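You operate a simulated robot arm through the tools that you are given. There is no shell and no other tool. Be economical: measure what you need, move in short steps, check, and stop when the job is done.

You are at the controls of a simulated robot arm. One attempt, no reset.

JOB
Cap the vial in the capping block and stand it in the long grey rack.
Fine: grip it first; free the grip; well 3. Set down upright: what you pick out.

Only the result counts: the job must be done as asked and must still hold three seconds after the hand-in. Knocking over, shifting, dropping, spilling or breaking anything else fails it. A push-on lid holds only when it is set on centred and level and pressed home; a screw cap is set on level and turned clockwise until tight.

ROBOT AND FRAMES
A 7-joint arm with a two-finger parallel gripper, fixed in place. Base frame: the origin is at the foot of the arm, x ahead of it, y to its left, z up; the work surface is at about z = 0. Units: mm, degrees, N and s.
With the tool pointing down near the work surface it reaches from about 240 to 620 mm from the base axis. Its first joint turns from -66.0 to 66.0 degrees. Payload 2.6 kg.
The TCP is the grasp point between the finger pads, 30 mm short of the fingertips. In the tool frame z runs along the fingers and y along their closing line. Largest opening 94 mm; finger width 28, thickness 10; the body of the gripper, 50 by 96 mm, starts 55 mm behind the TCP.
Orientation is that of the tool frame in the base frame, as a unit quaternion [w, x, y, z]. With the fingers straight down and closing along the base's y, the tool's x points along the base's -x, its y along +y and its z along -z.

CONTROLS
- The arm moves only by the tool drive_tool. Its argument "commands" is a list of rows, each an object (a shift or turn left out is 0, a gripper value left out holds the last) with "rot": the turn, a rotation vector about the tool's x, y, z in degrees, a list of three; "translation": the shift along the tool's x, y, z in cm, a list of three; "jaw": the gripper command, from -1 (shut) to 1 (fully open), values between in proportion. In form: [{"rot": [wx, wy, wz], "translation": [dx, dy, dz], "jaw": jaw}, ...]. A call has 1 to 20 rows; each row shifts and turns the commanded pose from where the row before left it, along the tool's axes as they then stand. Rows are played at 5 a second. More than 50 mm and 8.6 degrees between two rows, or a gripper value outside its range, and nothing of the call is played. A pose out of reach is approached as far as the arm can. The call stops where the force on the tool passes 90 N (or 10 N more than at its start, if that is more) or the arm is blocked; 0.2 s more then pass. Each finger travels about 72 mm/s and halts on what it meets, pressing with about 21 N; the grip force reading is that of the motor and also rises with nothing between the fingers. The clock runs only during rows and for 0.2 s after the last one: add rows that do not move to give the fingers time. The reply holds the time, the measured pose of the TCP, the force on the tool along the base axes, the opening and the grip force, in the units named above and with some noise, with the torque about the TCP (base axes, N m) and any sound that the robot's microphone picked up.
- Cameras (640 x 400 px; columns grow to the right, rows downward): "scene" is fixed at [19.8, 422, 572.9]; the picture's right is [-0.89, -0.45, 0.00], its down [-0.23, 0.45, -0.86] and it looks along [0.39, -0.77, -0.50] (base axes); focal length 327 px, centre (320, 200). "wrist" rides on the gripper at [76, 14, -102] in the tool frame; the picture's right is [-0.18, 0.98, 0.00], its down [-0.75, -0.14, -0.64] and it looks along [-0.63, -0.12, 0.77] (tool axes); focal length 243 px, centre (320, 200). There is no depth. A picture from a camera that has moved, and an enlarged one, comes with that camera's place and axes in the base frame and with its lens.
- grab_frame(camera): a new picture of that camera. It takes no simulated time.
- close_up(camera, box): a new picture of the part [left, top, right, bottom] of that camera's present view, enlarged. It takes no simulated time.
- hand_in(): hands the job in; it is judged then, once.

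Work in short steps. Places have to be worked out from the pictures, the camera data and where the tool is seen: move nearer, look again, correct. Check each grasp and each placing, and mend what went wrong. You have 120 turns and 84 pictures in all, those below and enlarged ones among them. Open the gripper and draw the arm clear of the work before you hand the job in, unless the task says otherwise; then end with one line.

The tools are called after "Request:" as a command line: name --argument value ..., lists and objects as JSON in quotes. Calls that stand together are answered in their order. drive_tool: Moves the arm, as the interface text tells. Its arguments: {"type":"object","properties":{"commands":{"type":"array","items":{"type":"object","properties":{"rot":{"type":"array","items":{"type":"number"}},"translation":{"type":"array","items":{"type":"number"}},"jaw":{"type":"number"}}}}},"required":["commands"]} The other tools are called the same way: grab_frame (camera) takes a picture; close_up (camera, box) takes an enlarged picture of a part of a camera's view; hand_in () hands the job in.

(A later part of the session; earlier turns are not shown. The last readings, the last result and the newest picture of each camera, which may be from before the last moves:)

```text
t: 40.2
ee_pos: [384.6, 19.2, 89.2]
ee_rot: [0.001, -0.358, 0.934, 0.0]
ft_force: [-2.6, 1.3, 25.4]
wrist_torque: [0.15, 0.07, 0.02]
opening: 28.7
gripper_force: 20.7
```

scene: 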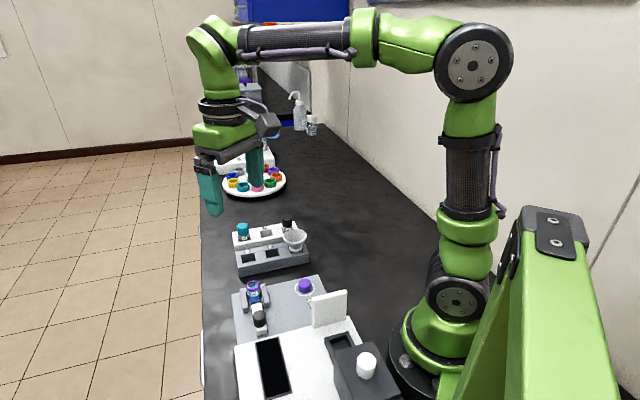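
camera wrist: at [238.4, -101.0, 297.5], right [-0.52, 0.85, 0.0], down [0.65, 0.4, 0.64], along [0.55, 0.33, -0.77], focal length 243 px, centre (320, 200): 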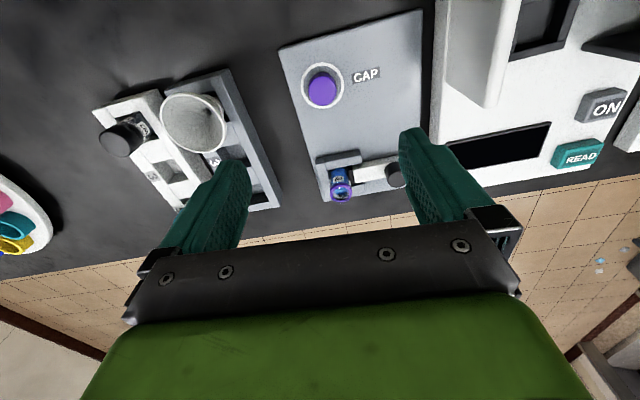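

Contact at z≈89 with a centred 25 N load. Now I turn clockwise (+ about tool z) and watch the z-torque.

Request:
drive_tool --commands '[{"rot": [0, 0, 8]}, {"rot": [0, 0, 8]}, {"rot": [0, 0, 8]}, {"rot": [0, 0, 8]}, {"rot": [0, 0, 8]}, {}]'

```text
t: 41.6
ee_pos: [382.9, 18.8, 86.9]
ee_rot: [0.0, -0.016, 1.0, 0.001]
ft_force: [-1.1, 3.0, 14.8]
wrist_torque: [0.14, -0.04, 0.0]
opening: 28.1
gripper_force: 21.0
```

z is dropping as it turns, so the thread is engaging. I continue turning with a slight downward follow.

Request:
drive_tool --commands '[{"rot": [0, 0, 8], "translation": [0, 0, 0.02]}, {"rot": [0, 0, 8], "translation": [0, 0, 0.02]}, {"rot": [0, 0, 8], "translation": [0, 0, 0.02]}, {"rot": [0, 0, 8], "translation": [0, 0, 0.02]}, {"rot": [0, 0, 8], "translation": [0, 0, 0.02]}, {"rot": [0, 0, 8], "translation": [0, 0, 0.02]}, {}]'

```text
t: 43.2
ee_pos: [382.6, 18.8, 86.6]
ee_rot: [0.0, 0.391, 0.92, 0.001]
ft_force: [-1.7, 3.8, 7.3]
wrist_torque: [0.12, 0.02, 0.04]
opening: 27.8
gripper_force: 21.0
```

Request:
drive_tool --commands '[{"rot": [0, 0, 8], "translation": [0, 0, 0.02]}, {"rot": [0, 0, 8], "translation": [0, 0, 0.02]}, {"rot": [0, 0, 8], "translation": [0, 0, 0.02]}, {"rot": [0, 0, 8], "translation": [0, 0, 0.02]}, {"rot": [0, 0, 8], "translation": [0, 0, 0.02]}, {}]'

Request:
grab_frame --camera "scene"

Request:
close_up --camera "wrist" --box '[270, 80, 390, 200]'

```text
t: 44.6
ee_pos: [382.3, 18.3, 85.9]
ee_rot: [0.001, 0.683, 0.731, 0.0]
ft_force: [1.0, 4.0, 15.0]
wrist_torque: [0.13, -0.07, 0.01]
opening: 27.6
gripper_force: 20.7
```

```text
41 pictures are left
```

scene: 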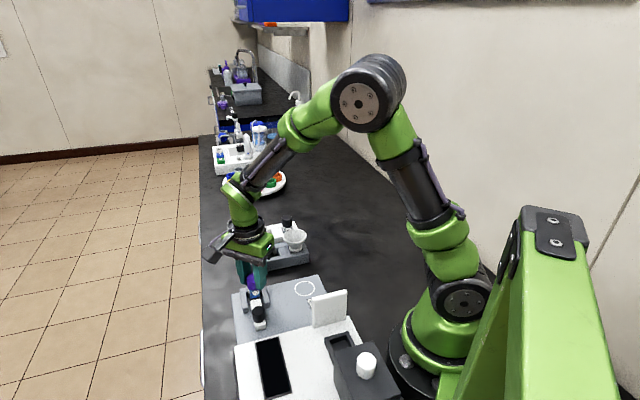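

```text
3.33 times, centred on (330, 140) of wrist
camera zoom: at [392.7, 95.1, 188.2], right [0.99, -0.12, 0.0], down [-0.09, -0.76, 0.64], along [-0.07, -0.64, -0.77], focal length 809 px, centre (287, 400)
```

zoom: 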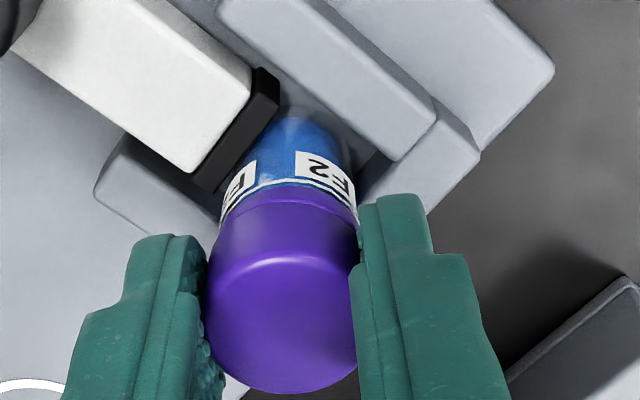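

The cap turns freely and is descending. I'll keep turning to see when it tightens.

Request:
drive_tool --commands '[{"rot": [0, 0, 8], "translation": [0, 0, 0.02]}, {"rot": [0, 0, 8], "translation": [0, 0, 0.02]}, {"rot": [0, 0, 8], "translation": [0, 0, 0.02]}, {"rot": [0, 0, 8], "translation": [0, 0, 0.02]}, {"rot": [0, 0, 8], "translation": [0, 0, 0.02]}, {"rot": [0, 0, 8], "translation": [0, 0, 0.02]}, {}]'

```text
t: 46.2
ee_pos: [383.3, 17.5, 84.5]
ee_rot: [0.0, 0.921, 0.389, 0.001]
ft_force: [1.1, -3.4, 28.1]
wrist_torque: [-0.15, 0.09, -0.02]
opening: 27.5
gripper_force: 21.5
```

Request:
drive_tool --commands '[{"rot": [0, 0, 8]}, {"rot": [0, 0, 8]}, {"rot": [0, 0, 8]}, {"rot": [0, 0, 8]}, {}]'

Request:
close_up --camera "scene" --box '[235, 255, 285, 305]'

```text
t: 47.4
ee_pos: [382.3, 19.8, 85.2]
ee_rot: [0.0, 0.993, 0.121, 0.0]
ft_force: [3.8, -0.9, 12.5]
wrist_torque: [-0.07, -0.09, 0.01]
opening: 27.6
gripper_force: 20.3
```

```text
8.00 times, centred on (260, 280) of scene
camera zoom: at [19.8, 422.0, 572.9], right [-0.89, -0.45, 0.0], down [-0.23, 0.45, -0.86], along [0.39, -0.77, -0.5], focal length 2613 px, centre (800, -440)
```

zoom: 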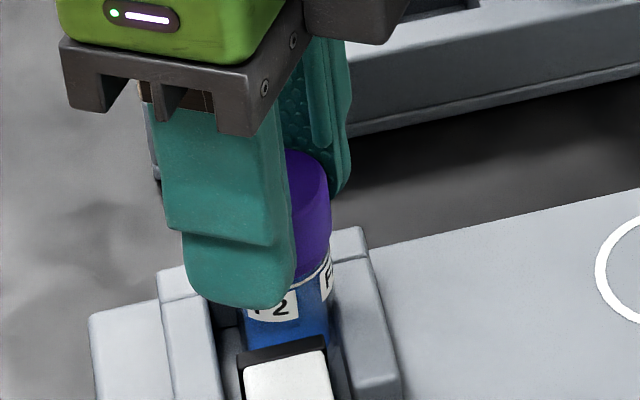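

The vial label hasn't rotated, so the clamp is holding. I continue to turn.

Request:
drive_tool --commands '[{"rot": [0, 0, 8]}, {"rot": [0, 0, 8]}, {"rot": [0, 0, 8]}, {}]'

Request:
drive_tool --commands '[{"rot": [0, 0, 8], "translation": [0, 0, 0.03]}, {"rot": [0, 0, 8], "translation": [0, 0, 0.03]}, {"rot": [0, 0, 8]}, {}]'

```text
t: 48.4
ee_pos: [383.6, 18.5, 84.0]
ee_rot: [0.0, 0.996, -0.088, 0.0]
ft_force: [3.4, -1.7, 11.2]
wrist_torque: [-0.06, -0.09, 0.01]
opening: 27.5
gripper_force: 21.2
```

```text
t: 49.4
ee_pos: [382.3, 19.7, 83.9]
ee_rot: [0.001, 0.956, -0.295, 0.001]
ft_force: [3.2, -2.2, 17.6]
wrist_torque: [-0.04, -0.09, 0.02]
opening: 27.7
gripper_force: 21.2
```

Request:
drive_tool --commands '[{"rot": [0, 0, 8], "translation": [0, 0, 0.03]}, {"rot": [0, 0, 8]}, {"rot": [0, 0, 8], "translation": [0, 0, 0.03]}, {"rot": [0, 0, 8]}, {"rot": [0, 0, 8]}, {}]'

Request:
close_up --camera "scene" --box '[235, 255, 285, 305]'

```text
t: 50.8
ee_pos: [384.1, 19.0, 83.1]
ee_rot: [-0.001, 0.797, -0.603, 0.001]
ft_force: [0.6, -2.6, 16.5]
wrist_torque: [-0.03, -0.01, 0.01]
opening: 27.3
gripper_force: 22.0
```

```text
8.00 times, centred on (260, 280) of scene
camera zoom: at [19.7, 422.0, 572.9], right [-0.89, -0.45, 0.0], down [-0.23, 0.45, -0.86], along [0.39, -0.77, -0.5], focal length 2613 px, centre (800, -440)
```

zoom: 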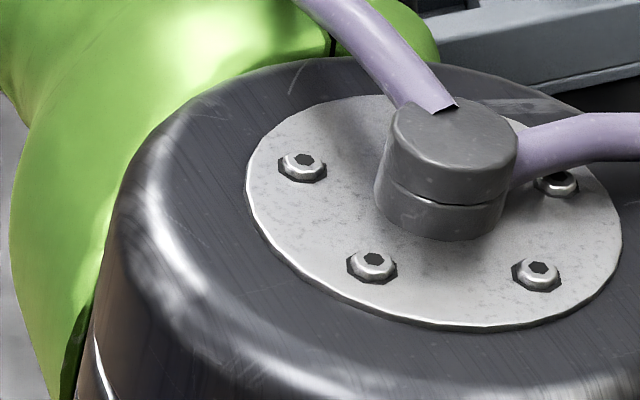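

The elbow has swung in front of the camera. I'll look at the whole scene before going any further.

Request:
grab_frame --camera "scene"

Request:
grab_frame --camera "wrist"

```text
37 pictures are left
```

scene: 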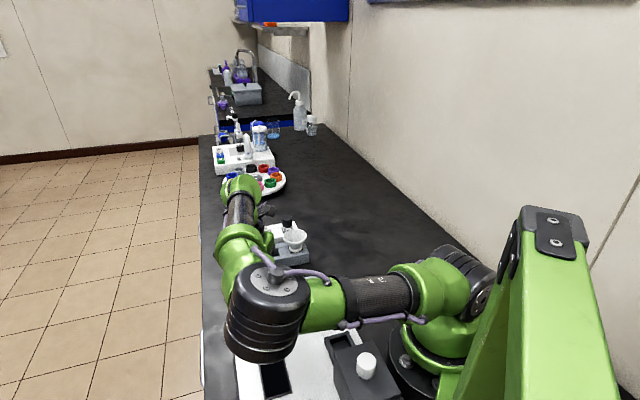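

```text
36 pictures are left
camera wrist: at [390.8, -59.1, 185.3], right [-1.0, -0.09, 0.0], down [-0.07, 0.76, 0.64], along [-0.06, 0.64, -0.77], focal length 243 px, centre (320, 200)
```

wrist: 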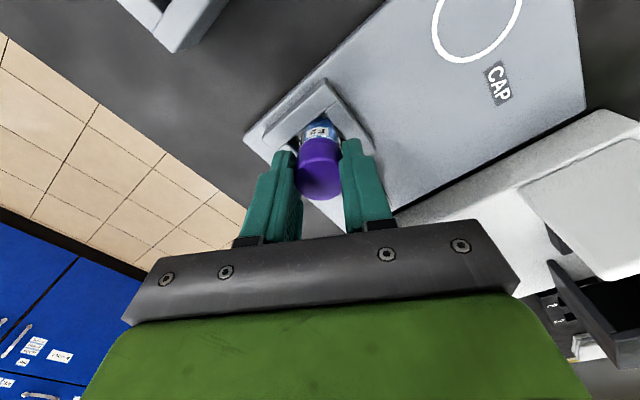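

The arm is near its wrist limit, and the cap isn't tight yet (zero torque, still descending). I'll release, lift clear, and rewind to regrip.

Request:
drive_tool --commands '[{"jaw": 0.0}, {}, {}, {"translation": [0, 0, -2.5]}, {"translation": [0, 0, -2.5]}, {"rot": [0, 0, -8]}, {"rot": [0, 0, -8]}, {"rot": [0, 0, -8]}, {"rot": [0, 0, -8]}, {"rot": [0, 0, -8]}, {"rot": [0, 0, -8]}, {"rot": [0, 0, -8]}, {"rot": [0, 0, -8]}, {"rot": [0, 0, -8]}, {"rot": [0, 0, -8]}, {"rot": [0, 0, -8]}, {"rot": [0, 0, -8]}, {"rot": [0, 0, -8]}, {}]'

Request:
drive_tool --commands '[{"rot": [0, 0, -8]}, {"rot": [0, 0, -8]}, {"rot": [0, 0, -8]}, {"rot": [0, 0, -8]}, {"rot": [0, 0, -8]}, {"rot": [0, 0, -8]}, {"rot": [0, 0, -8]}, {"rot": [0, 0, -8]}, {"rot": [0, 0, -8]}, {"rot": [0, 0, -8]}, {"rot": [0, 0, -8]}, {"rot": [0, 0, -8]}, {"rot": [0, 0, -8]}, {}, {}]'

Request:
grab_frame --camera "scene"

```text
t: 54.8
ee_pos: [382.8, 19.0, 132.8]
ee_rot: [0.0, 0.966, 0.26, 0.0]
ft_force: [0.2, -0.2, -1.0]
wrist_torque: [0.02, 0.01, -0.01]
opening: 47.0
gripper_force: 0.1
heard: snap
```

```text
t: 58.0
ee_pos: [383.6, 17.9, 133.1]
ee_rot: [0.0, 0.391, 0.92, 0.001]
ft_force: [-0.3, -1.1, 1.0]
wrist_torque: [0.03, 0.01, 0.0]
opening: 47.1
gripper_force: 0.0
```

```text
35 pictures are left
```

scene: 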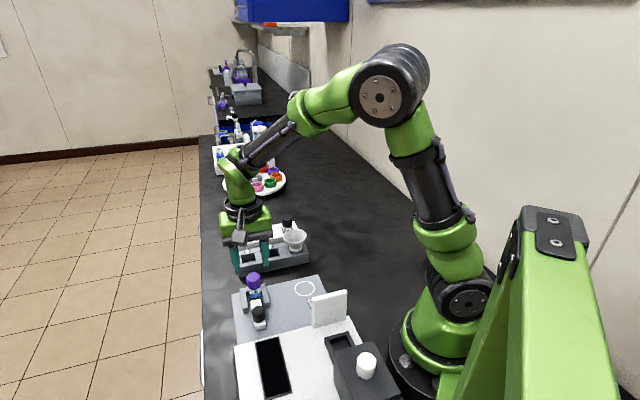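

A "snap" was heard on release. I'll look at the vial closely.

Request:
close_up --camera "scene" --box '[235, 260, 285, 310]'

Request:
close_up --camera "wrist" --box '[270, 60, 390, 200]'

Request:
close_up --camera "scene" --box '[200, 210, 420, 400]'

```text
8.00 times, centred on (260, 285) of scene
camera zoom: at [19.8, 422.0, 572.9], right [-0.89, -0.45, 0.0], down [-0.23, 0.45, -0.86], along [0.39, -0.77, -0.5], focal length 2613 px, centre (800, -480)
```

zoom: 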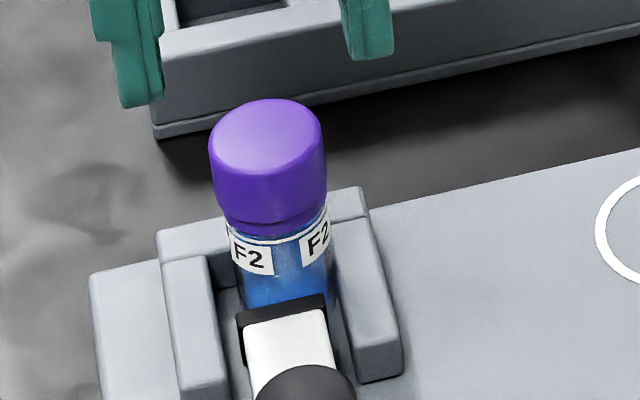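

```text
2.86 times, centred on (330, 130) of wrist
camera zoom: at [340.5, 82.6, 235.5], right [0.83, 0.55, 0.0], down [0.42, -0.64, 0.64], along [0.35, -0.54, -0.77], focal length 693 px, centre (291, 400)
```

zoom: 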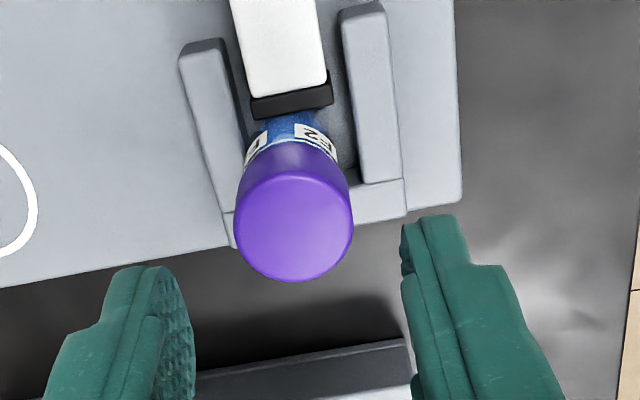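

```text
2.11 times, centred on (310, 305) of scene
camera zoom: at [19.8, 422.0, 572.9], right [-0.89, -0.45, 0.0], down [-0.23, 0.45, -0.86], along [0.39, -0.77, -0.5], focal length 688 px, centre (341, -21)
```

zoom: 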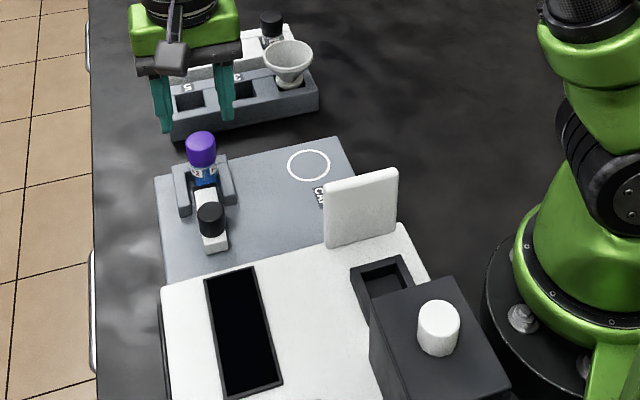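

The cap is on and level. I need a closer look at the cap–collar gap and the labels to see whether the cap is fully home and whether the vial has turned.

Request:
close_up --camera "scene" --box '[242, 268, 268, 300]'

```text
12.50 times, centred on (255, 284) of scene
camera zoom: at [19.8, 422.0, 572.9], right [-0.89, -0.45, 0.0], down [-0.23, 0.45, -0.86], along [0.39, -0.77, -0.5], focal length 4083 px, centre (1132, -850)
```

zoom: 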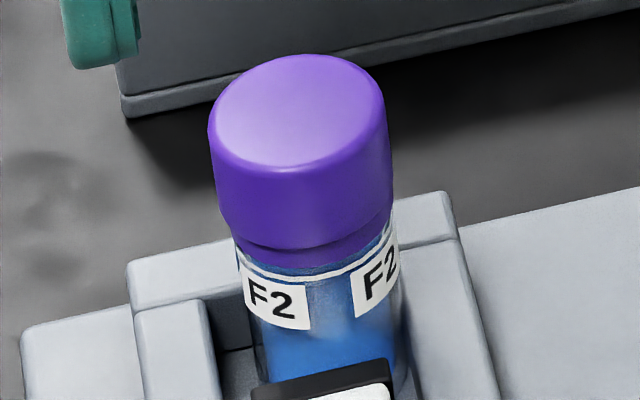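

It looks seated on the collar. To be sure it's home, I'll close the fingers and press straight down on the cap's centre, watching the force.

Request:
drive_tool --commands '[{"translation": [-0.2, 0, 0], "jaw": -1}, {}, {}, {}, {"translation": [0, 0, 1.2]}, {"translation": [0, 0, 1.0]}, {}, {}]'

Request:
drive_tool --commands '[{"translation": [0, 0, 0.3]}, {"translation": [0, 0, 0.3]}, {"translation": [0, 0, 0.3]}, {}]'

```text
t: 59.8
ee_pos: [384.2, 15.9, 112.2]
ee_rot: [-0.001, 0.391, 0.92, 0.0]
ft_force: [-0.3, -0.1, 0.3]
wrist_torque: [0.02, 0.02, -0.01]
opening: 0.0
gripper_force: 21.3
```

```text
t: 60.8
ee_pos: [385.3, 17.4, 105.8]
ee_rot: [0.003, 0.391, 0.92, 0.004]
ft_force: [-12.9, 4.3, 60.0]
wrist_torque: [0.38, 0.69, -0.07]
opening: 0.0
gripper_force: 21.2
```

60 N with no give and no snap. I'll press slightly more, then lift.

Request:
drive_tool --commands '[{"translation": [0.2, 0, 0.15]}, {}]'

Request:
drive_tool --commands '[{"translation": [0, 0, -1.5]}, {"translation": [0, 0, -1.5]}, {"translation": [0, 0, -0.5], "jaw": 0.0}, {}, {}, {}]'

Request:
close_up --camera "scene" --box '[242, 268, 268, 300]'

```text
t: 61.4
ee_pos: [386.7, 18.6, 105.4]
ee_rot: [0.006, 0.391, 0.92, 0.004]
ft_force: [-12.5, 1.6, 67.8]
wrist_torque: [0.32, 0.71, -0.06]
opening: 0.0
gripper_force: 21.0
```

```text
t: 62.8
ee_pos: [382.8, 19.8, 135.3]
ee_rot: [0.0, 0.39, 0.921, 0.0]
ft_force: [0.1, 0.4, -1.0]
wrist_torque: [0.0, -0.02, 0.0]
opening: 47.0
gripper_force: 0.2
```

```text
12.50 times, centred on (255, 284) of scene
camera zoom: at [19.8, 422.0, 572.9], right [-0.89, -0.45, 0.0], down [-0.23, 0.45, -0.86], along [0.39, -0.77, -0.5], focal length 4083 px, centre (1132, -850)
```

zoom: 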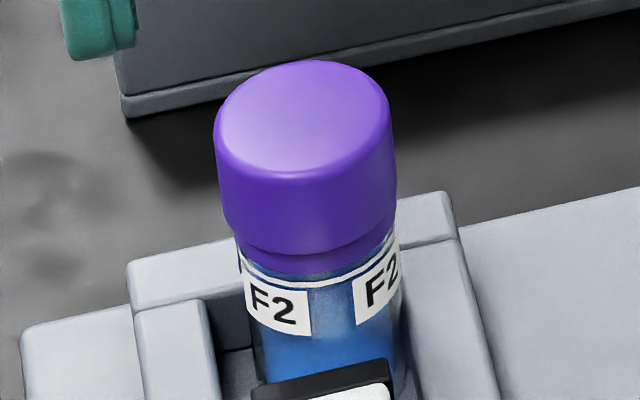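

The cap and vial seem to shift slightly together. I'll regrip the cap and turn clockwise a bit to see whether it takes torque or the vial turns with it.

Request:
drive_tool --commands '[{"translation": [-0.15, 0, 2.0]}, {"translation": [0, 0, 2.0]}, {"translation": [0, 0, 0.9]}, {}, {"jaw": -1}, {}, {}, {}]'

Request:
drive_tool --commands '[{"rot": [0, 0, 8]}, {"rot": [0, 0, 8]}, {"rot": [0, 0, 8]}]'

Request:
close_up --camera "scene" --box '[242, 268, 268, 300]'

```text
t: 64.6
ee_pos: [383.6, 18.9, 85.7]
ee_rot: [0.001, 0.391, 0.92, 0.0]
ft_force: [-0.5, 0.7, -0.2]
wrist_torque: [-0.01, -0.02, 0.0]
opening: 27.5
gripper_force: 21.3
heard: snap
```

```text
t: 65.4
ee_pos: [384.6, 17.3, 87.5]
ee_rot: [0.0, 0.575, 0.818, 0.001]
ft_force: [0.6, -0.3, -0.8]
wrist_torque: [0.01, 0.02, -0.02]
opening: 27.7
gripper_force: 20.7
```

```text
12.50 times, centred on (255, 284) of scene
camera zoom: at [19.8, 422.0, 572.9], right [-0.89, -0.45, 0.0], down [-0.23, 0.45, -0.86], along [0.39, -0.77, -0.5], focal length 4083 px, centre (1132, -850)
```

zoom: 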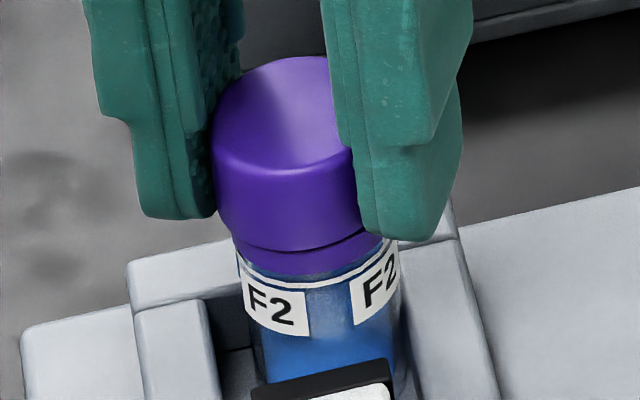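

The labels did not move and torque is about zero, so the vial is held and the cap still turns freely. I'll keep turning clockwise with light down-pressure, watching the torque.

Request:
drive_tool --commands '[{"translation": [0, 0, 0.1]}, {"translation": [0, 0, 0.1]}, {"rot": [0, 0, 8]}, {"rot": [0, 0, 8]}, {"rot": [0, 0, 8]}, {"rot": [0, 0, 8]}]'

Request:
drive_tool --commands '[{"rot": [0, 0, 8]}, {"rot": [0, 0, 8]}, {"rot": [0, 0, 8]}, {"rot": [0, 0, 8]}]'

Request:
drive_tool --commands '[{"rot": [0, 0, 8]}, {"rot": [0, 0, 8]}, {"rot": [0, 0, 8]}, {"rot": [0, 0, 8]}]'

Request:
close_up --camera "scene" --box '[242, 268, 268, 300]'

```text
t: 66.8
ee_pos: [385.9, 17.3, 84.3]
ee_rot: [0.0, 0.779, 0.627, -0.001]
ft_force: [-1.9, -2.3, 13.6]
wrist_torque: [-0.08, 0.09, 0.01]
opening: 27.6
gripper_force: 20.4
```

```text
t: 67.8
ee_pos: [385.5, 18.3, 84.0]
ee_rot: [-0.001, 0.921, 0.389, 0.001]
ft_force: [-0.3, -1.7, 14.5]
wrist_torque: [-0.05, 0.03, -0.01]
opening: 27.3
gripper_force: 20.9
```

```text
t: 68.8
ee_pos: [384.6, 18.0, 83.4]
ee_rot: [0.0, 0.993, 0.121, 0.0]
ft_force: [-0.5, 1.1, 13.4]
wrist_torque: [0.05, 0.02, -0.03]
opening: 27.4
gripper_force: 20.7
```

```text
12.50 times, centred on (255, 284) of scene
camera zoom: at [19.8, 422.0, 572.9], right [-0.89, -0.45, 0.0], down [-0.23, 0.45, -0.86], along [0.39, -0.77, -0.5], focal length 4083 px, centre (1132, -850)
```

zoom: 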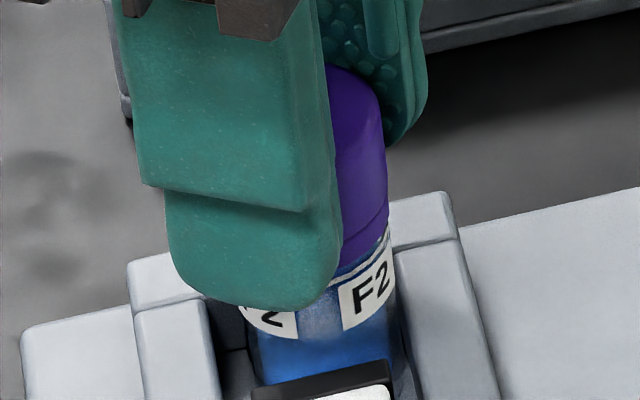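

The fingers have slid down about 5 mm and now may also touch the vial, since the cap top is still at z≈75. I'll regrip higher, only on the cap, and tug up slightly to test whether it's attached.

Request:
drive_tool --commands '[{"jaw": 0.0}, {}, {}, {"translation": [0, 0, -1.0]}, {}, {"jaw": -1}, {}, {}, {}]'

Request:
drive_tool --commands '[{"translation": [0, 0, -0.15]}, {"translation": [0, 0, -0.15]}, {}]'

Request:
close_up --camera "scene" --box '[242, 268, 268, 300]'

```text
t: 70.8
ee_pos: [385.7, 18.5, 93.4]
ee_rot: [0.001, 0.993, 0.122, 0.0]
ft_force: [-0.1, -0.7, 1.9]
wrist_torque: [0.0, -0.02, 0.03]
opening: 27.5
gripper_force: 20.9
```

```text
t: 71.6
ee_pos: [384.5, 18.1, 97.1]
ee_rot: [0.0, 0.993, 0.122, 0.0]
ft_force: [-0.3, 0.4, -0.1]
wrist_torque: [-0.03, -0.02, 0.0]
opening: 27.7
gripper_force: 20.8
```

```text
12.50 times, centred on (255, 284) of scene
camera zoom: at [19.8, 422.0, 572.9], right [-0.89, -0.45, 0.0], down [-0.23, 0.45, -0.86], along [0.39, -0.77, -0.5], focal length 4083 px, centre (1132, -850)
```

zoom: 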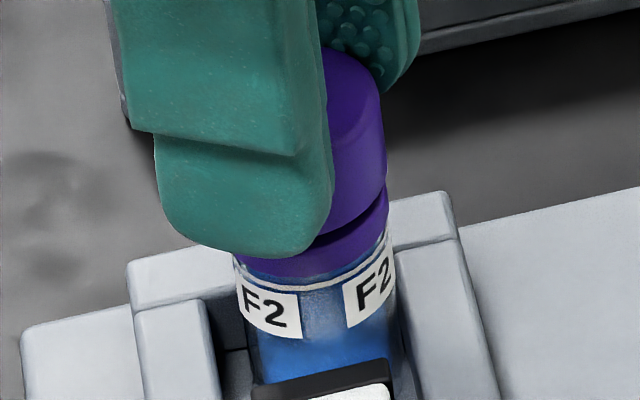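

The cap lifted with almost no force, so it isn't attached, even after more than 400° of turning without tightening. It's more likely a push-on lid, with "snap" meaning it seats or pops off. I'll check centring before re-seating it.

Request:
close_up --camera "wrist" --box '[280, 90, 380, 190]'

```text
4.00 times, centred on (330, 140) of wrist
camera zoom: at [461.8, 22.3, 199.5], right [0.06, -1.0, 0.0], down [-0.77, -0.05, 0.64], along [-0.64, -0.04, -0.77], focal length 970 px, centre (280, 440)
```

zoom: 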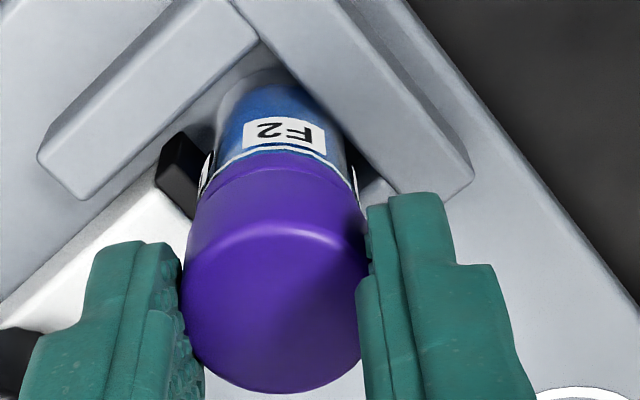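

The cap is within about 0.8 mm of the vial axis here. I'll nudge it, lower with light pressure, then release while listening.

Request:
drive_tool --commands '[{"translation": [0, 0.05, 0.2]}, {"translation": [0, 0, 0.2]}, {"translation": [0, 0, 0.1]}, {"translation": [0, 0, 0.1]}, {"translation": [0, 0, 0.1]}, {}]'

Request:
drive_tool --commands '[{"jaw": -0.2}, {}, {}]'

```text
t: 73.0
ee_pos: [386.2, 18.8, 91.1]
ee_rot: [0.0, 0.993, 0.122, 0.001]
ft_force: [-2.1, 2.1, 28.5]
wrist_torque: [0.11, 0.11, 0.0]
opening: 27.1
gripper_force: 21.2
```

```text
t: 73.8
ee_pos: [385.5, 17.6, 89.8]
ee_rot: [0.0, 0.993, 0.122, 0.0]
ft_force: [0.0, 0.2, 0.7]
wrist_torque: [-0.02, 0.02, 0.02]
opening: 37.8
gripper_force: 0.0
heard: snap
```

A snap again on release. I'll lift slightly and look at how the lid sits now.

Request:
drive_tool --commands '[{"jaw": 0.0}, {"translation": [0, 0, -2.5]}, {"translation": [0, 0, -2.5]}, {}]'

Request:
close_up --camera "scene" --box '[242, 268, 268, 300]'

Request:
close_up --camera "wrist" --box '[280, 80, 380, 180]'

```text
t: 74.8
ee_pos: [384.9, 17.0, 140.4]
ee_rot: [0.0, 0.993, 0.122, 0.0]
ft_force: [-0.1, 0.5, 0.4]
wrist_torque: [0.03, -0.01, 0.01]
opening: 46.7
gripper_force: 0.1
```

```text
12.50 times, centred on (255, 284) of scene
camera zoom: at [19.8, 422.0, 572.9], right [-0.89, -0.45, 0.0], down [-0.23, 0.45, -0.86], along [0.39, -0.77, -0.5], focal length 4083 px, centre (1132, -850)
```

zoom: 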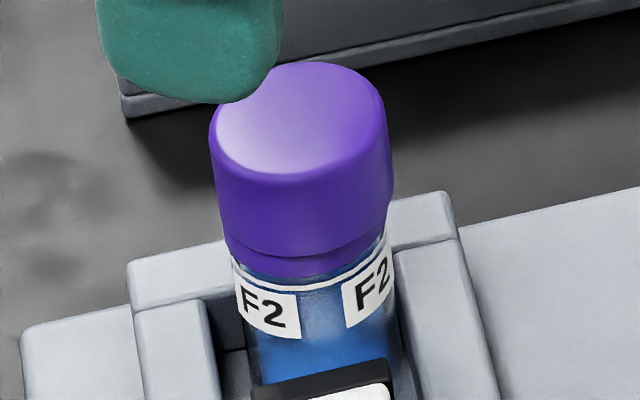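

```text
4.00 times, centred on (330, 130) of wrist
camera zoom: at [462.2, 22.1, 242.6], right [0.06, -1.0, 0.0], down [-0.77, -0.05, 0.64], along [-0.64, -0.04, -0.77], focal length 970 px, centre (280, 480)
```

zoom: 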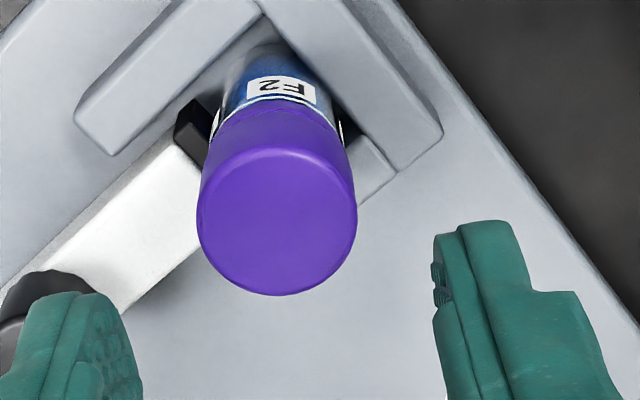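

The lid sits the same as before. I'll press on the cap top with closed fingers, now better centred and harder, listening for a seating sound.

Request:
drive_tool --commands '[{"translation": [-0.09, -0.13, 0], "jaw": -1}, {}, {}, {"translation": [0, 0, 1.5]}, {"translation": [0, 0, 1.5]}, {"translation": [0, 0, 0.4]}, {}, {}]'

Request:
drive_tool --commands '[{"translation": [0, 0, 0.2]}, {"translation": [0, 0, 0.2]}, {"translation": [0, 0, 0.2]}, {"translation": [0, 0, 0.2]}, {}]'

```text
t: 76.6
ee_pos: [383.5, 18.2, 106.2]
ee_rot: [0.0, 0.992, 0.123, 0.001]
ft_force: [-4.7, 0.3, 26.1]
wrist_torque: [-0.05, 0.32, 0.07]
opening: 0.0
gripper_force: 20.3
```

```text
t: 77.2
ee_pos: [385.2, 17.6, 106.3]
ee_rot: [-0.003, 0.993, 0.118, 0.003]
ft_force: [-11.2, 0.7, 25.9]
wrist_torque: [-0.06, 0.67, 0.01]
opening: 0.0
gripper_force: 20.9
stopped in row 3: the force on the tool passed its limit at 94 N (the readings are from after the stop); the commanded pose is now the measured one
```

There's no extra seating sound even past 90 N. The sequence fits: snapped on at release, popped off at my hard regrip, snapped on again now. I'll rise, yaw to 134°, and regrip slowly and well centred to test that.

Request:
drive_tool --commands '[{"translation": [0, 0, -1.7]}, {"translation": [0, 0, -1.7], "jaw": -0.2}, {"rot": [0, 0, -8]}, {"rot": [0, 0, -8]}, {"rot": [0, 0, -8]}, {"rot": [0, 0, -8]}, {}, {}]'

Request:
close_up --camera "wrist" --box '[270, 70, 390, 190]'

```text
t: 79.0
ee_pos: [385.9, 19.5, 138.7]
ee_rot: [-0.001, 0.921, 0.389, 0.004]
ft_force: [0.5, -0.2, 0.0]
wrist_torque: [0.01, 0.04, 0.03]
opening: 37.5
gripper_force: 0.1
```

```text
3.33 times, centred on (330, 130) of wrist
camera zoom: at [448.5, 62.0, 242.0], right [0.58, -0.82, 0.0], down [-0.63, -0.44, 0.64], along [-0.52, -0.37, -0.77], focal length 809 px, centre (287, 433)
```

zoom: 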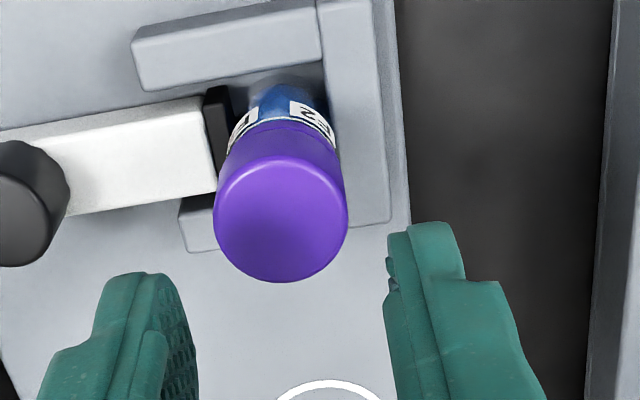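

The cap is 2.1 mm off in -tool y. I'll correct, descend to grip only the cap, and close in small steps.

Request:
drive_tool --commands '[{"translation": [-0.07, -0.21, 1.6]}, {"translation": [0, 0, 1.6]}, {"translation": [0, 0, 1.5]}, {}, {"jaw": -0.28}, {"jaw": -0.34}, {"jaw": -0.37}, {"jaw": -0.39}, {"jaw": -0.41}, {"jaw": -0.43}, {}]'

Request:
close_up --camera "wrist" --box '[270, 80, 390, 200]'

```text
t: 81.4
ee_pos: [382.3, 20.4, 91.6]
ee_rot: [-0.002, 0.922, 0.388, 0.004]
ft_force: [1.3, -1.5, 0.2]
wrist_torque: [-0.02, -0.07, -0.01]
opening: 28.5
gripper_force: 21.5
heard: snap
```

```text
3.33 times, centred on (330, 140) of wrist
camera zoom: at [446.1, 63.7, 194.3], right [0.57, -0.82, 0.0], down [-0.63, -0.44, 0.64], along [-0.52, -0.37, -0.77], focal length 809 px, centre (287, 400)
```

zoom: 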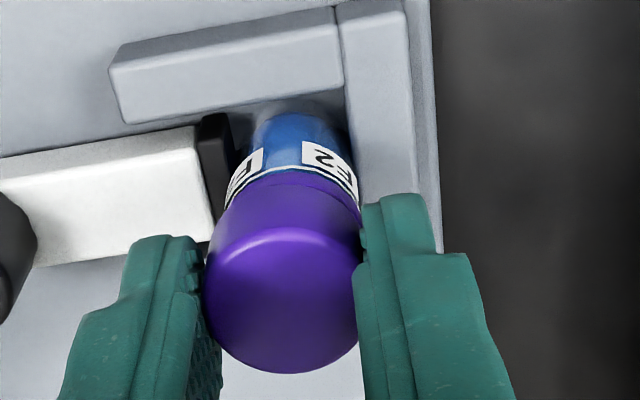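

The picture shows my grip was 2.4 mm off axis and shoved the lid off again (the snap). I'll shift +2.3 mm in tool y while holding it, then press down, listening for it to re-seat.

Request:
drive_tool --commands '[{"translation": [0, 0, -0.2], "jaw": -1}, {"translation": [0, 0.12, 0]}, {"translation": [0, 0.12, 0]}, {}, {}]'

Request:
close_up --camera "wrist" --box '[270, 80, 390, 200]'

Request:
close_up --camera "scene" --box '[242, 268, 268, 300]'

```text
t: 82.6
ee_pos: [384.0, 17.5, 93.8]
ee_rot: [-0.001, 0.922, 0.388, 0.003]
ft_force: [-0.4, 0.3, 0.3]
wrist_torque: [0.0, 0.04, 0.0]
opening: 28.5
gripper_force: 20.7
```

```text
3.33 times, centred on (330, 140) of wrist
camera zoom: at [447.4, 61.1, 196.8], right [0.58, -0.82, 0.0], down [-0.63, -0.44, 0.64], along [-0.52, -0.37, -0.77], focal length 809 px, centre (287, 400)
```

zoom: 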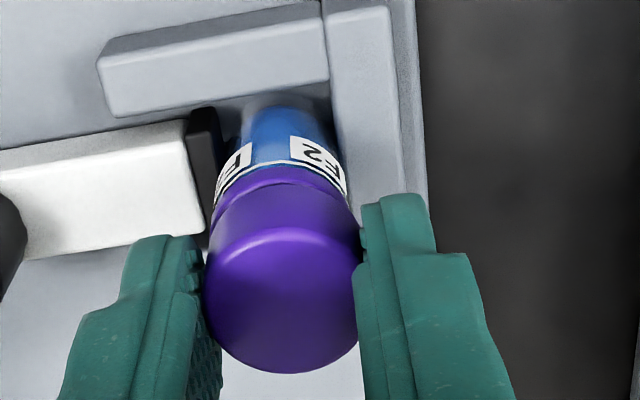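

```text
12.50 times, centred on (255, 284) of scene
camera zoom: at [19.8, 422.0, 572.9], right [-0.89, -0.45, 0.0], down [-0.23, 0.45, -0.86], along [0.39, -0.77, -0.5], focal length 4083 px, centre (1132, -850)
```

zoom: 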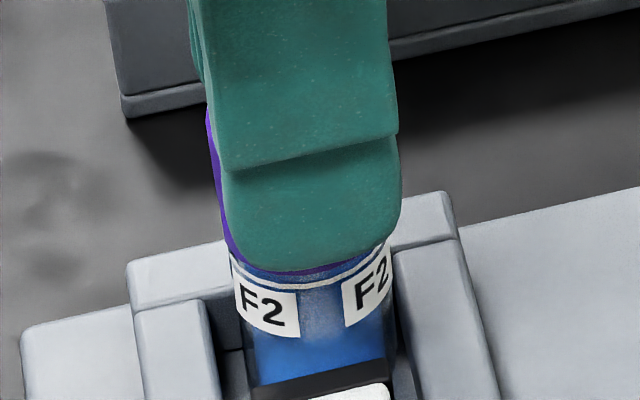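

Aligned in both axes within about 0.5 mm. Pressing down while gripped, listening.

Request:
drive_tool --commands '[{"translation": [0, 0, 0.15]}, {"translation": [0, 0, 0.15]}, {"translation": [0, 0, 0.1]}, {"translation": [0, 0, 0.1]}, {}]'

Request:
drive_tool --commands '[{"translation": [0, 0, 0.1]}, {"translation": [0, 0, 0.1]}, {}]'

```text
t: 83.8
ee_pos: [386.3, 18.2, 89.2]
ee_rot: [-0.002, 0.921, 0.389, 0.004]
ft_force: [-4.9, 2.5, 29.1]
wrist_torque: [0.15, 0.2, 0.02]
opening: 28.6
gripper_force: 20.9
```

```text
t: 84.6
ee_pos: [385.5, 17.3, 86.7]
ee_rot: [-0.002, 0.921, 0.389, 0.004]
ft_force: [-1.7, 3.9, 28.7]
wrist_torque: [0.18, 0.04, -0.02]
opening: 28.5
gripper_force: 20.5
```

No sound while gripped. Next is a controlled experiment: release in place (expecting the snap), then regrip at the same spot very gently.

Request:
drive_tool --commands '[{"jaw": -0.3}, {}, {}]'

Request:
close_up --camera "wrist" --box '[270, 80, 390, 200]'

```text
t: 85.4
ee_pos: [384.4, 17.3, 86.4]
ee_rot: [-0.002, 0.922, 0.388, 0.003]
ft_force: [0.2, -0.1, -0.2]
wrist_torque: [-0.02, 0.03, -0.03]
opening: 33.0
gripper_force: 0.1
heard: snap
```

```text
3.33 times, centred on (330, 140) of wrist
camera zoom: at [448.1, 60.9, 189.2], right [0.57, -0.82, 0.0], down [-0.63, -0.44, 0.64], along [-0.52, -0.37, -0.77], focal length 809 px, centre (287, 400)
```

zoom: 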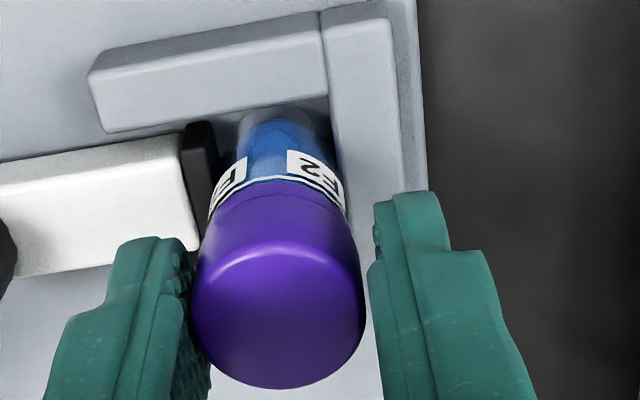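

Snap as predicted, so it's on. I'll nudge -0.6 mm in y to centre and regrip gently, higher on the cap.

Request:
drive_tool --commands '[{"translation": [0, -0.06, -0.3]}, {}, {"jaw": -0.33}, {"jaw": -0.36}, {"jaw": -0.38}, {"jaw": -0.4}, {}]'

Request:
drive_tool --commands '[{"jaw": -0.42}, {"jaw": -0.5}, {"jaw": -1}, {}, {}]'

```text
t: 87.0
ee_pos: [384.3, 17.5, 89.6]
ee_rot: [-0.002, 0.921, 0.389, 0.003]
ft_force: [0.4, -0.4, -0.2]
wrist_torque: [-0.03, 0.02, -0.02]
opening: 29.1
gripper_force: 6.1
heard: snap
```

```text
t: 88.2
ee_pos: [384.6, 17.2, 89.5]
ee_rot: [-0.002, 0.922, 0.388, 0.003]
ft_force: [0.4, 1.5, 0.6]
wrist_torque: [0.01, 0.01, 0.02]
opening: 28.1
gripper_force: 21.2
```

A snap came even at gentle touch. I'll tug 2 mm to see whether it's attached.

Request:
drive_tool --commands '[{"translation": [0, 0, -0.1]}, {"translation": [0, 0, -0.1]}, {"translation": [0, 0, -0.1]}]'

Request:
close_up --camera "wrist" --box '[270, 80, 390, 200]'

```text
t: 89.0
ee_pos: [384.6, 18.8, 93.2]
ee_rot: [-0.001, 0.922, 0.388, 0.003]
ft_force: [0.2, 0.4, 0.3]
wrist_torque: [-0.02, -0.03, 0.04]
opening: 28.1
gripper_force: 21.1
```

```text
3.33 times, centred on (330, 140) of wrist
camera zoom: at [447.2, 62.2, 196.4], right [0.58, -0.82, 0.0], down [-0.63, -0.44, 0.64], along [-0.52, -0.37, -0.77], focal length 809 px, centre (287, 400)
```

zoom: 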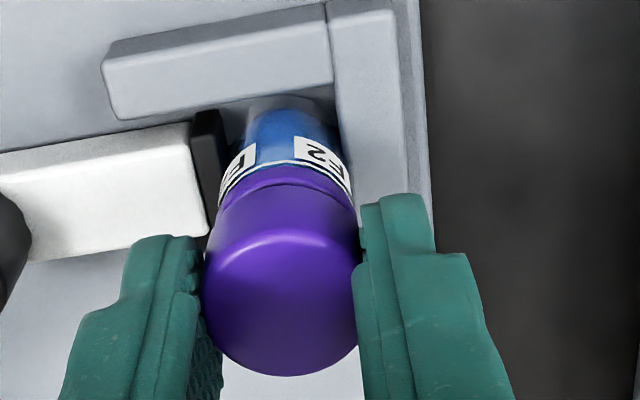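

Gripped, it lifts free again, and 94 N on top never moved it. So it must be a screw cap, and my first turning was about 1 mm off axis with the fingers slipping, so the thread never engaged. I'll lift the cap clear, fix the small tilt and rewind, then retry better aligned.

Request:
drive_tool --commands '[{"translation": [0, 0, -0.8]}, {"translation": [0, 0, -0.8], "rot": [-0.07, -0.4, 0]}, {"rot": [0, 0, -8]}, {"rot": [0, 0, -8]}, {"rot": [0, 0, -8]}, {"rot": [0, 0, -8]}, {"rot": [0, 0, -8]}, {"rot": [0, 0, -8]}, {"rot": [0, 0, -8]}, {"rot": [0, 0, -8]}, {"rot": [0, 0, -8]}, {"rot": [0, 0, -8]}, {"rot": [0, 0, -8]}, {"rot": [0, 0, -8]}, {"rot": [0, 0, -8]}, {"rot": [0, 0, -8]}, {"rot": [0, 0, -8]}, {"rot": [0, 0, -8]}, {}]'

Request:
drive_tool --commands '[{"rot": [0, 0, -8]}, {"rot": [0, 0, -8]}, {"rot": [0, 0, -8]}, {"rot": [0, 0, -8]}, {"rot": [0, 0, -8]}, {"rot": [0, 0, -8]}, {"rot": [0, 0, -8]}, {}, {}]'

Request:
grab_frame --camera "scene"

Request:
close_up --camera "wrist" --box '[280, 90, 380, 190]'

```text
t: 93.0
ee_pos: [384.8, 17.7, 108.5]
ee_rot: [0.001, 0.054, 0.999, -0.001]
ft_force: [-2.1, -0.1, -0.2]
wrist_torque: [0.03, 0.02, 0.02]
opening: 28.0
gripper_force: 20.8
```

```text
t: 95.0
ee_pos: [385.9, 18.4, 108.7]
ee_rot: [0.001, -0.421, 0.907, -0.001]
ft_force: [-0.1, -0.8, -0.3]
wrist_torque: [0.05, 0.0, 0.01]
opening: 28.2
gripper_force: 21.0
```

```text
17 pictures are left
```

scene: 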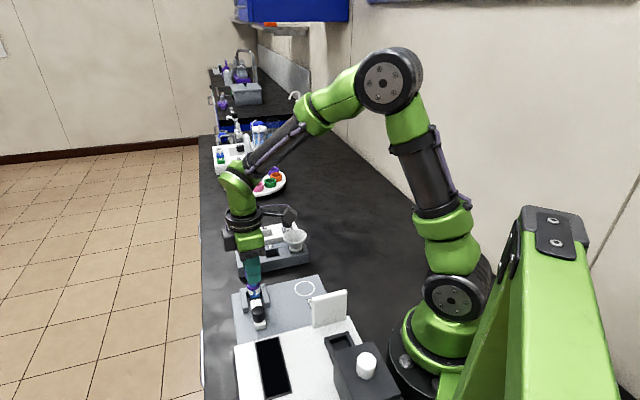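

```text
4.00 times, centred on (330, 140) of wrist
camera zoom: at [325.0, -31.5, 211.5], right [-0.63, 0.78, 0.0], down [0.59, 0.48, 0.64], along [0.5, 0.4, -0.77], focal length 970 px, centre (280, 440)
```

zoom: 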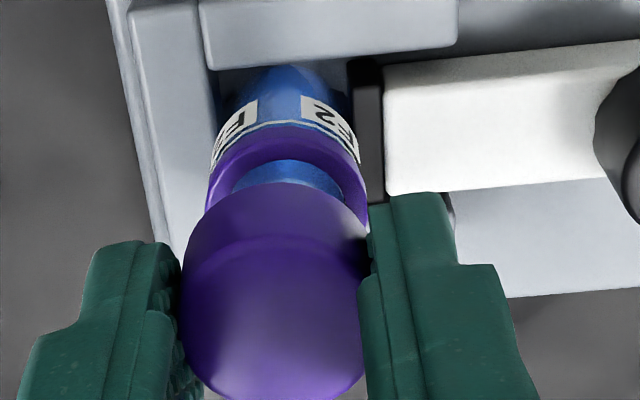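

17 pictures left. I'll rewind another 64° for more turning range, then align.

Request:
drive_tool --commands '[{"translation": [0, 0.2, 0]}, {"rot": [0, 0, -8]}, {"rot": [0, 0, -8]}, {"rot": [0, 0, -8]}, {"rot": [0, 0, -8]}, {"rot": [0, 0, -8]}, {"rot": [0, 0, -8]}, {"rot": [0, 0, -8]}, {"rot": [0, 0, -8]}, {}, {}, {}]'

Request:
grab_frame --camera "wrist"

Request:
close_up --camera "scene" --box '[240, 266, 270, 296]'

```text
t: 97.6
ee_pos: [382.8, 20.0, 108.8]
ee_rot: [0.0, 0.838, -0.546, 0.001]
ft_force: [0.3, 0.5, 0.2]
wrist_torque: [-0.01, 0.01, 0.0]
opening: 27.9
gripper_force: 21.6
```

```text
15 pictures are left
camera wrist: at [401.1, -56.3, 211.3], right [-0.97, -0.23, 0.0], down [-0.17, 0.75, 0.64], along [-0.14, 0.62, -0.77], focal length 243 px, centre (320, 200)
```

wrist: 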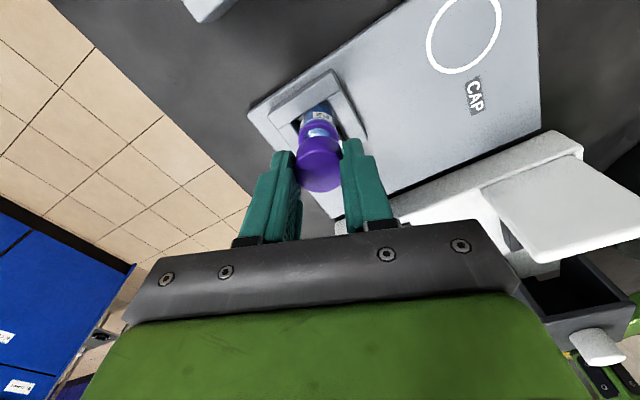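

```text
13.33 times, centred on (255, 281) of scene
camera zoom: at [19.8, 422.0, 572.9], right [-0.89, -0.45, 0.0], down [-0.23, 0.45, -0.86], along [0.39, -0.77, -0.5], focal length 4355 px, centre (1187, -880)
```

zoom: 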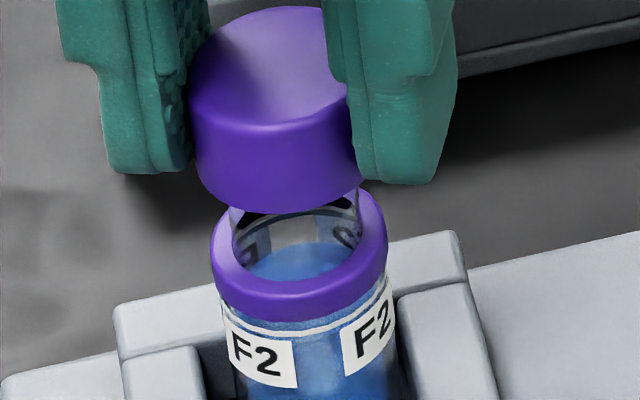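

Scene alignment is within 0.6 mm. One wrist close-up to check the other axis.

Request:
close_up --camera "wrist" --box '[280, 90, 380, 190]'

```text
4.00 times, centred on (330, 140) of wrist
camera zoom: at [401.1, -56.3, 211.3], right [-0.97, -0.23, 0.0], down [-0.17, 0.75, 0.64], along [-0.14, 0.62, -0.77], focal length 970 px, centre (280, 440)
```

zoom: 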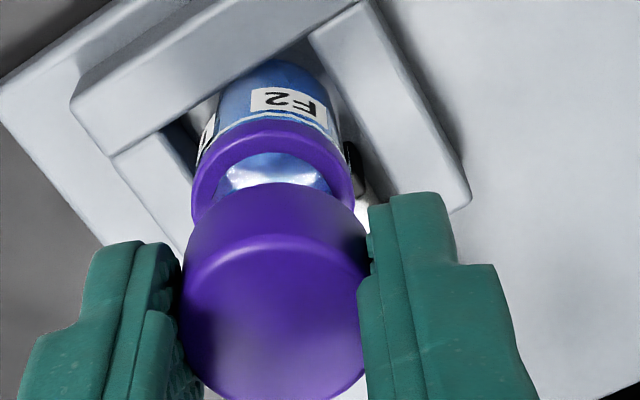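

Tool-y is aligned, and tool-x wants about +1.5 mm. I'll correct and lower, checking for free sliding over the neck.

Request:
drive_tool --commands '[{"translation": [0.15, 0, 0.4]}, {"translation": [0, 0, 0.4]}, {"translation": [0, 0, 0.3]}, {"translation": [0, 0, 0.2]}, {}]'

Request:
drive_tool --commands '[{"translation": [0, 0, 0.15]}, {"translation": [0, 0, 0.15]}, {"translation": [0, 0, 0.15]}, {}]'

```text
t: 98.8
ee_pos: [384.9, 19.2, 94.6]
ee_rot: [-0.001, 0.837, -0.547, 0.001]
ft_force: [1.3, 0.4, 0.9]
wrist_torque: [0.02, -0.02, -0.04]
opening: 28.1
gripper_force: 20.8
```

```text
t: 99.8
ee_pos: [383.9, 18.7, 91.2]
ee_rot: [0.0, 0.837, -0.547, 0.002]
ft_force: [0.6, 1.9, 0.8]
wrist_torque: [0.03, -0.01, 0.02]
opening: 28.2
gripper_force: 20.9
```

Request:
drive_tool --commands '[{"translation": [0, 0, 0.1]}, {"translation": [0, 0, 0.1]}, {}]'

Request:
drive_tool --commands '[{"translation": [0, 0, 0.08]}, {}]'

```text
t: 100.6
ee_pos: [384.8, 18.7, 89.7]
ee_rot: [-0.001, 0.837, -0.547, 0.001]
ft_force: [-3.9, 4.2, 14.1]
wrist_torque: [0.23, 0.21, 0.02]
opening: 28.1
gripper_force: 20.6
heard: snap
```

```text
t: 101.2
ee_pos: [385.5, 18.3, 88.6]
ee_rot: [-0.001, 0.837, -0.547, 0.003]
ft_force: [-7.6, 5.3, 28.3]
wrist_torque: [0.17, 0.29, 0.03]
opening: 28.3
gripper_force: 21.0
```

A snap on pressing while well centred. Let me unload and tug lightly to see if it holds now.

Request:
drive_tool --commands '[{"translation": [0, 0, -0.15]}, {"translation": [0, 0, -0.15]}, {"translation": [0, 0, -0.1]}, {}]'

```text
t: 102.2
ee_pos: [383.2, 17.9, 91.4]
ee_rot: [0.001, 0.837, -0.547, 0.0]
ft_force: [0.1, -0.2, 0.4]
wrist_torque: [0.0, -0.04, -0.02]
opening: 28.2
gripper_force: 20.6
heard: snap
```

It pops on with about 14 N and comes off with a light pull, so it's engaged but not tightened. I'll re-engage until the snap, then turn clockwise from that state, which I hadn't done before.

Request:
drive_tool --commands '[{"translation": [0, 0, 0.15]}, {"translation": [0, 0, 0.1]}, {"translation": [0, 0, 0.08]}, {}]'

Request:
drive_tool --commands '[{"rot": [0, 0, 8]}, {"rot": [0, 0, 8]}, {"rot": [0, 0, 8]}]'

```text
t: 103.2
ee_pos: [383.5, 19.0, 89.4]
ee_rot: [0.0, 0.837, -0.547, 0.001]
ft_force: [0.4, 0.2, 0.8]
wrist_torque: [-0.03, 0.01, 0.02]
opening: 28.3
gripper_force: 20.8
```

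```text
t: 104.0
ee_pos: [382.9, 18.6, 89.9]
ee_rot: [0.0, -0.704, 0.71, 0.0]
ft_force: [-0.1, 0.7, 0.2]
wrist_torque: [0.02, -0.01, -0.01]
opening: 28.0
gripper_force: 21.2
```

No load yet. Pressing further until the snap.

Request:
drive_tool --commands '[{"translation": [0, 0, 0.1]}, {"translation": [0, 0, 0.1]}, {}]'

```text
t: 104.8
ee_pos: [385.5, 19.1, 88.7]
ee_rot: [0.001, -0.705, 0.709, -0.001]
ft_force: [0.2, 1.4, 10.0]
wrist_torque: [-0.01, -0.02, 0.02]
opening: 28.2
gripper_force: 20.9
```

Request:
drive_tool --commands '[{"translation": [0, 0, 0.06]}, {}]'

Request:
drive_tool --commands '[{"rot": [0, 0, 8]}, {"rot": [0, 0, 8]}, {"rot": [0, 0, 8]}, {"rot": [0, 0, 8]}]'

```text
t: 105.4
ee_pos: [383.4, 17.0, 86.9]
ee_rot: [0.001, -0.705, 0.709, -0.001]
ft_force: [0.9, 0.5, 22.2]
wrist_torque: [-0.09, -0.04, -0.01]
opening: 27.9
gripper_force: 20.7
```

```text
t: 106.4
ee_pos: [384.1, 19.4, 87.9]
ee_rot: [0.001, -0.481, 0.877, -0.001]
ft_force: [3.7, -1.2, 22.4]
wrist_torque: [-0.08, -0.09, 0.02]
opening: 28.3
gripper_force: 21.0
```

Pattern so far: "snap" marks the cap becoming seated or unseated on the axis, and turning only counts while it's seated. I need it seated while gripped, so I'll check the current alignment.

Request:
drive_tool --commands '[{"translation": [0, 0, -0.1]}, {}, {}]'

Request:
close_up --camera "wrist" --box '[280, 90, 380, 190]'

Request:
close_up --camera "scene" --box '[242, 268, 268, 300]'

```text
t: 107.2
ee_pos: [383.0, 19.1, 87.1]
ee_rot: [0.001, -0.482, 0.876, -0.001]
ft_force: [0.9, -0.6, 19.7]
wrist_torque: [-0.09, -0.01, 0.01]
opening: 28.1
gripper_force: 20.9
```

```text
4.00 times, centred on (330, 140) of wrist
camera zoom: at [330.9, -38.4, 189.7], right [-0.73, 0.68, 0.0], down [0.52, 0.56, 0.64], along [0.44, 0.47, -0.77], focal length 970 px, centre (280, 440)
```

zoom: 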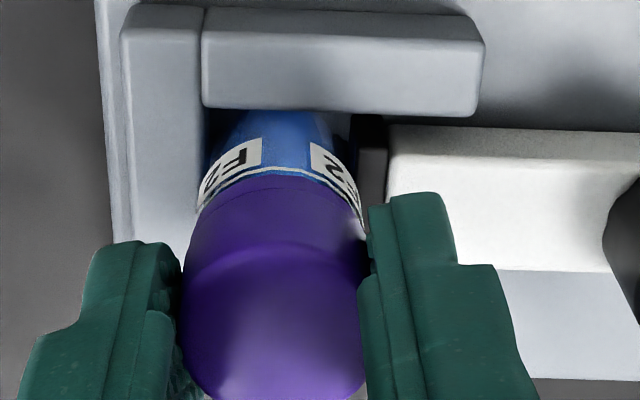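

```text
12.50 times, centred on (255, 284) of scene
camera zoom: at [19.7, 422.0, 572.9], right [-0.89, -0.45, 0.0], down [-0.23, 0.45, -0.86], along [0.39, -0.77, -0.5], focal length 4083 px, centre (1132, -850)
```

zoom: 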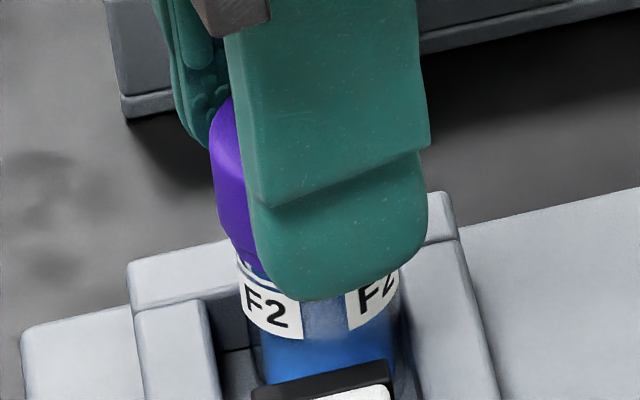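

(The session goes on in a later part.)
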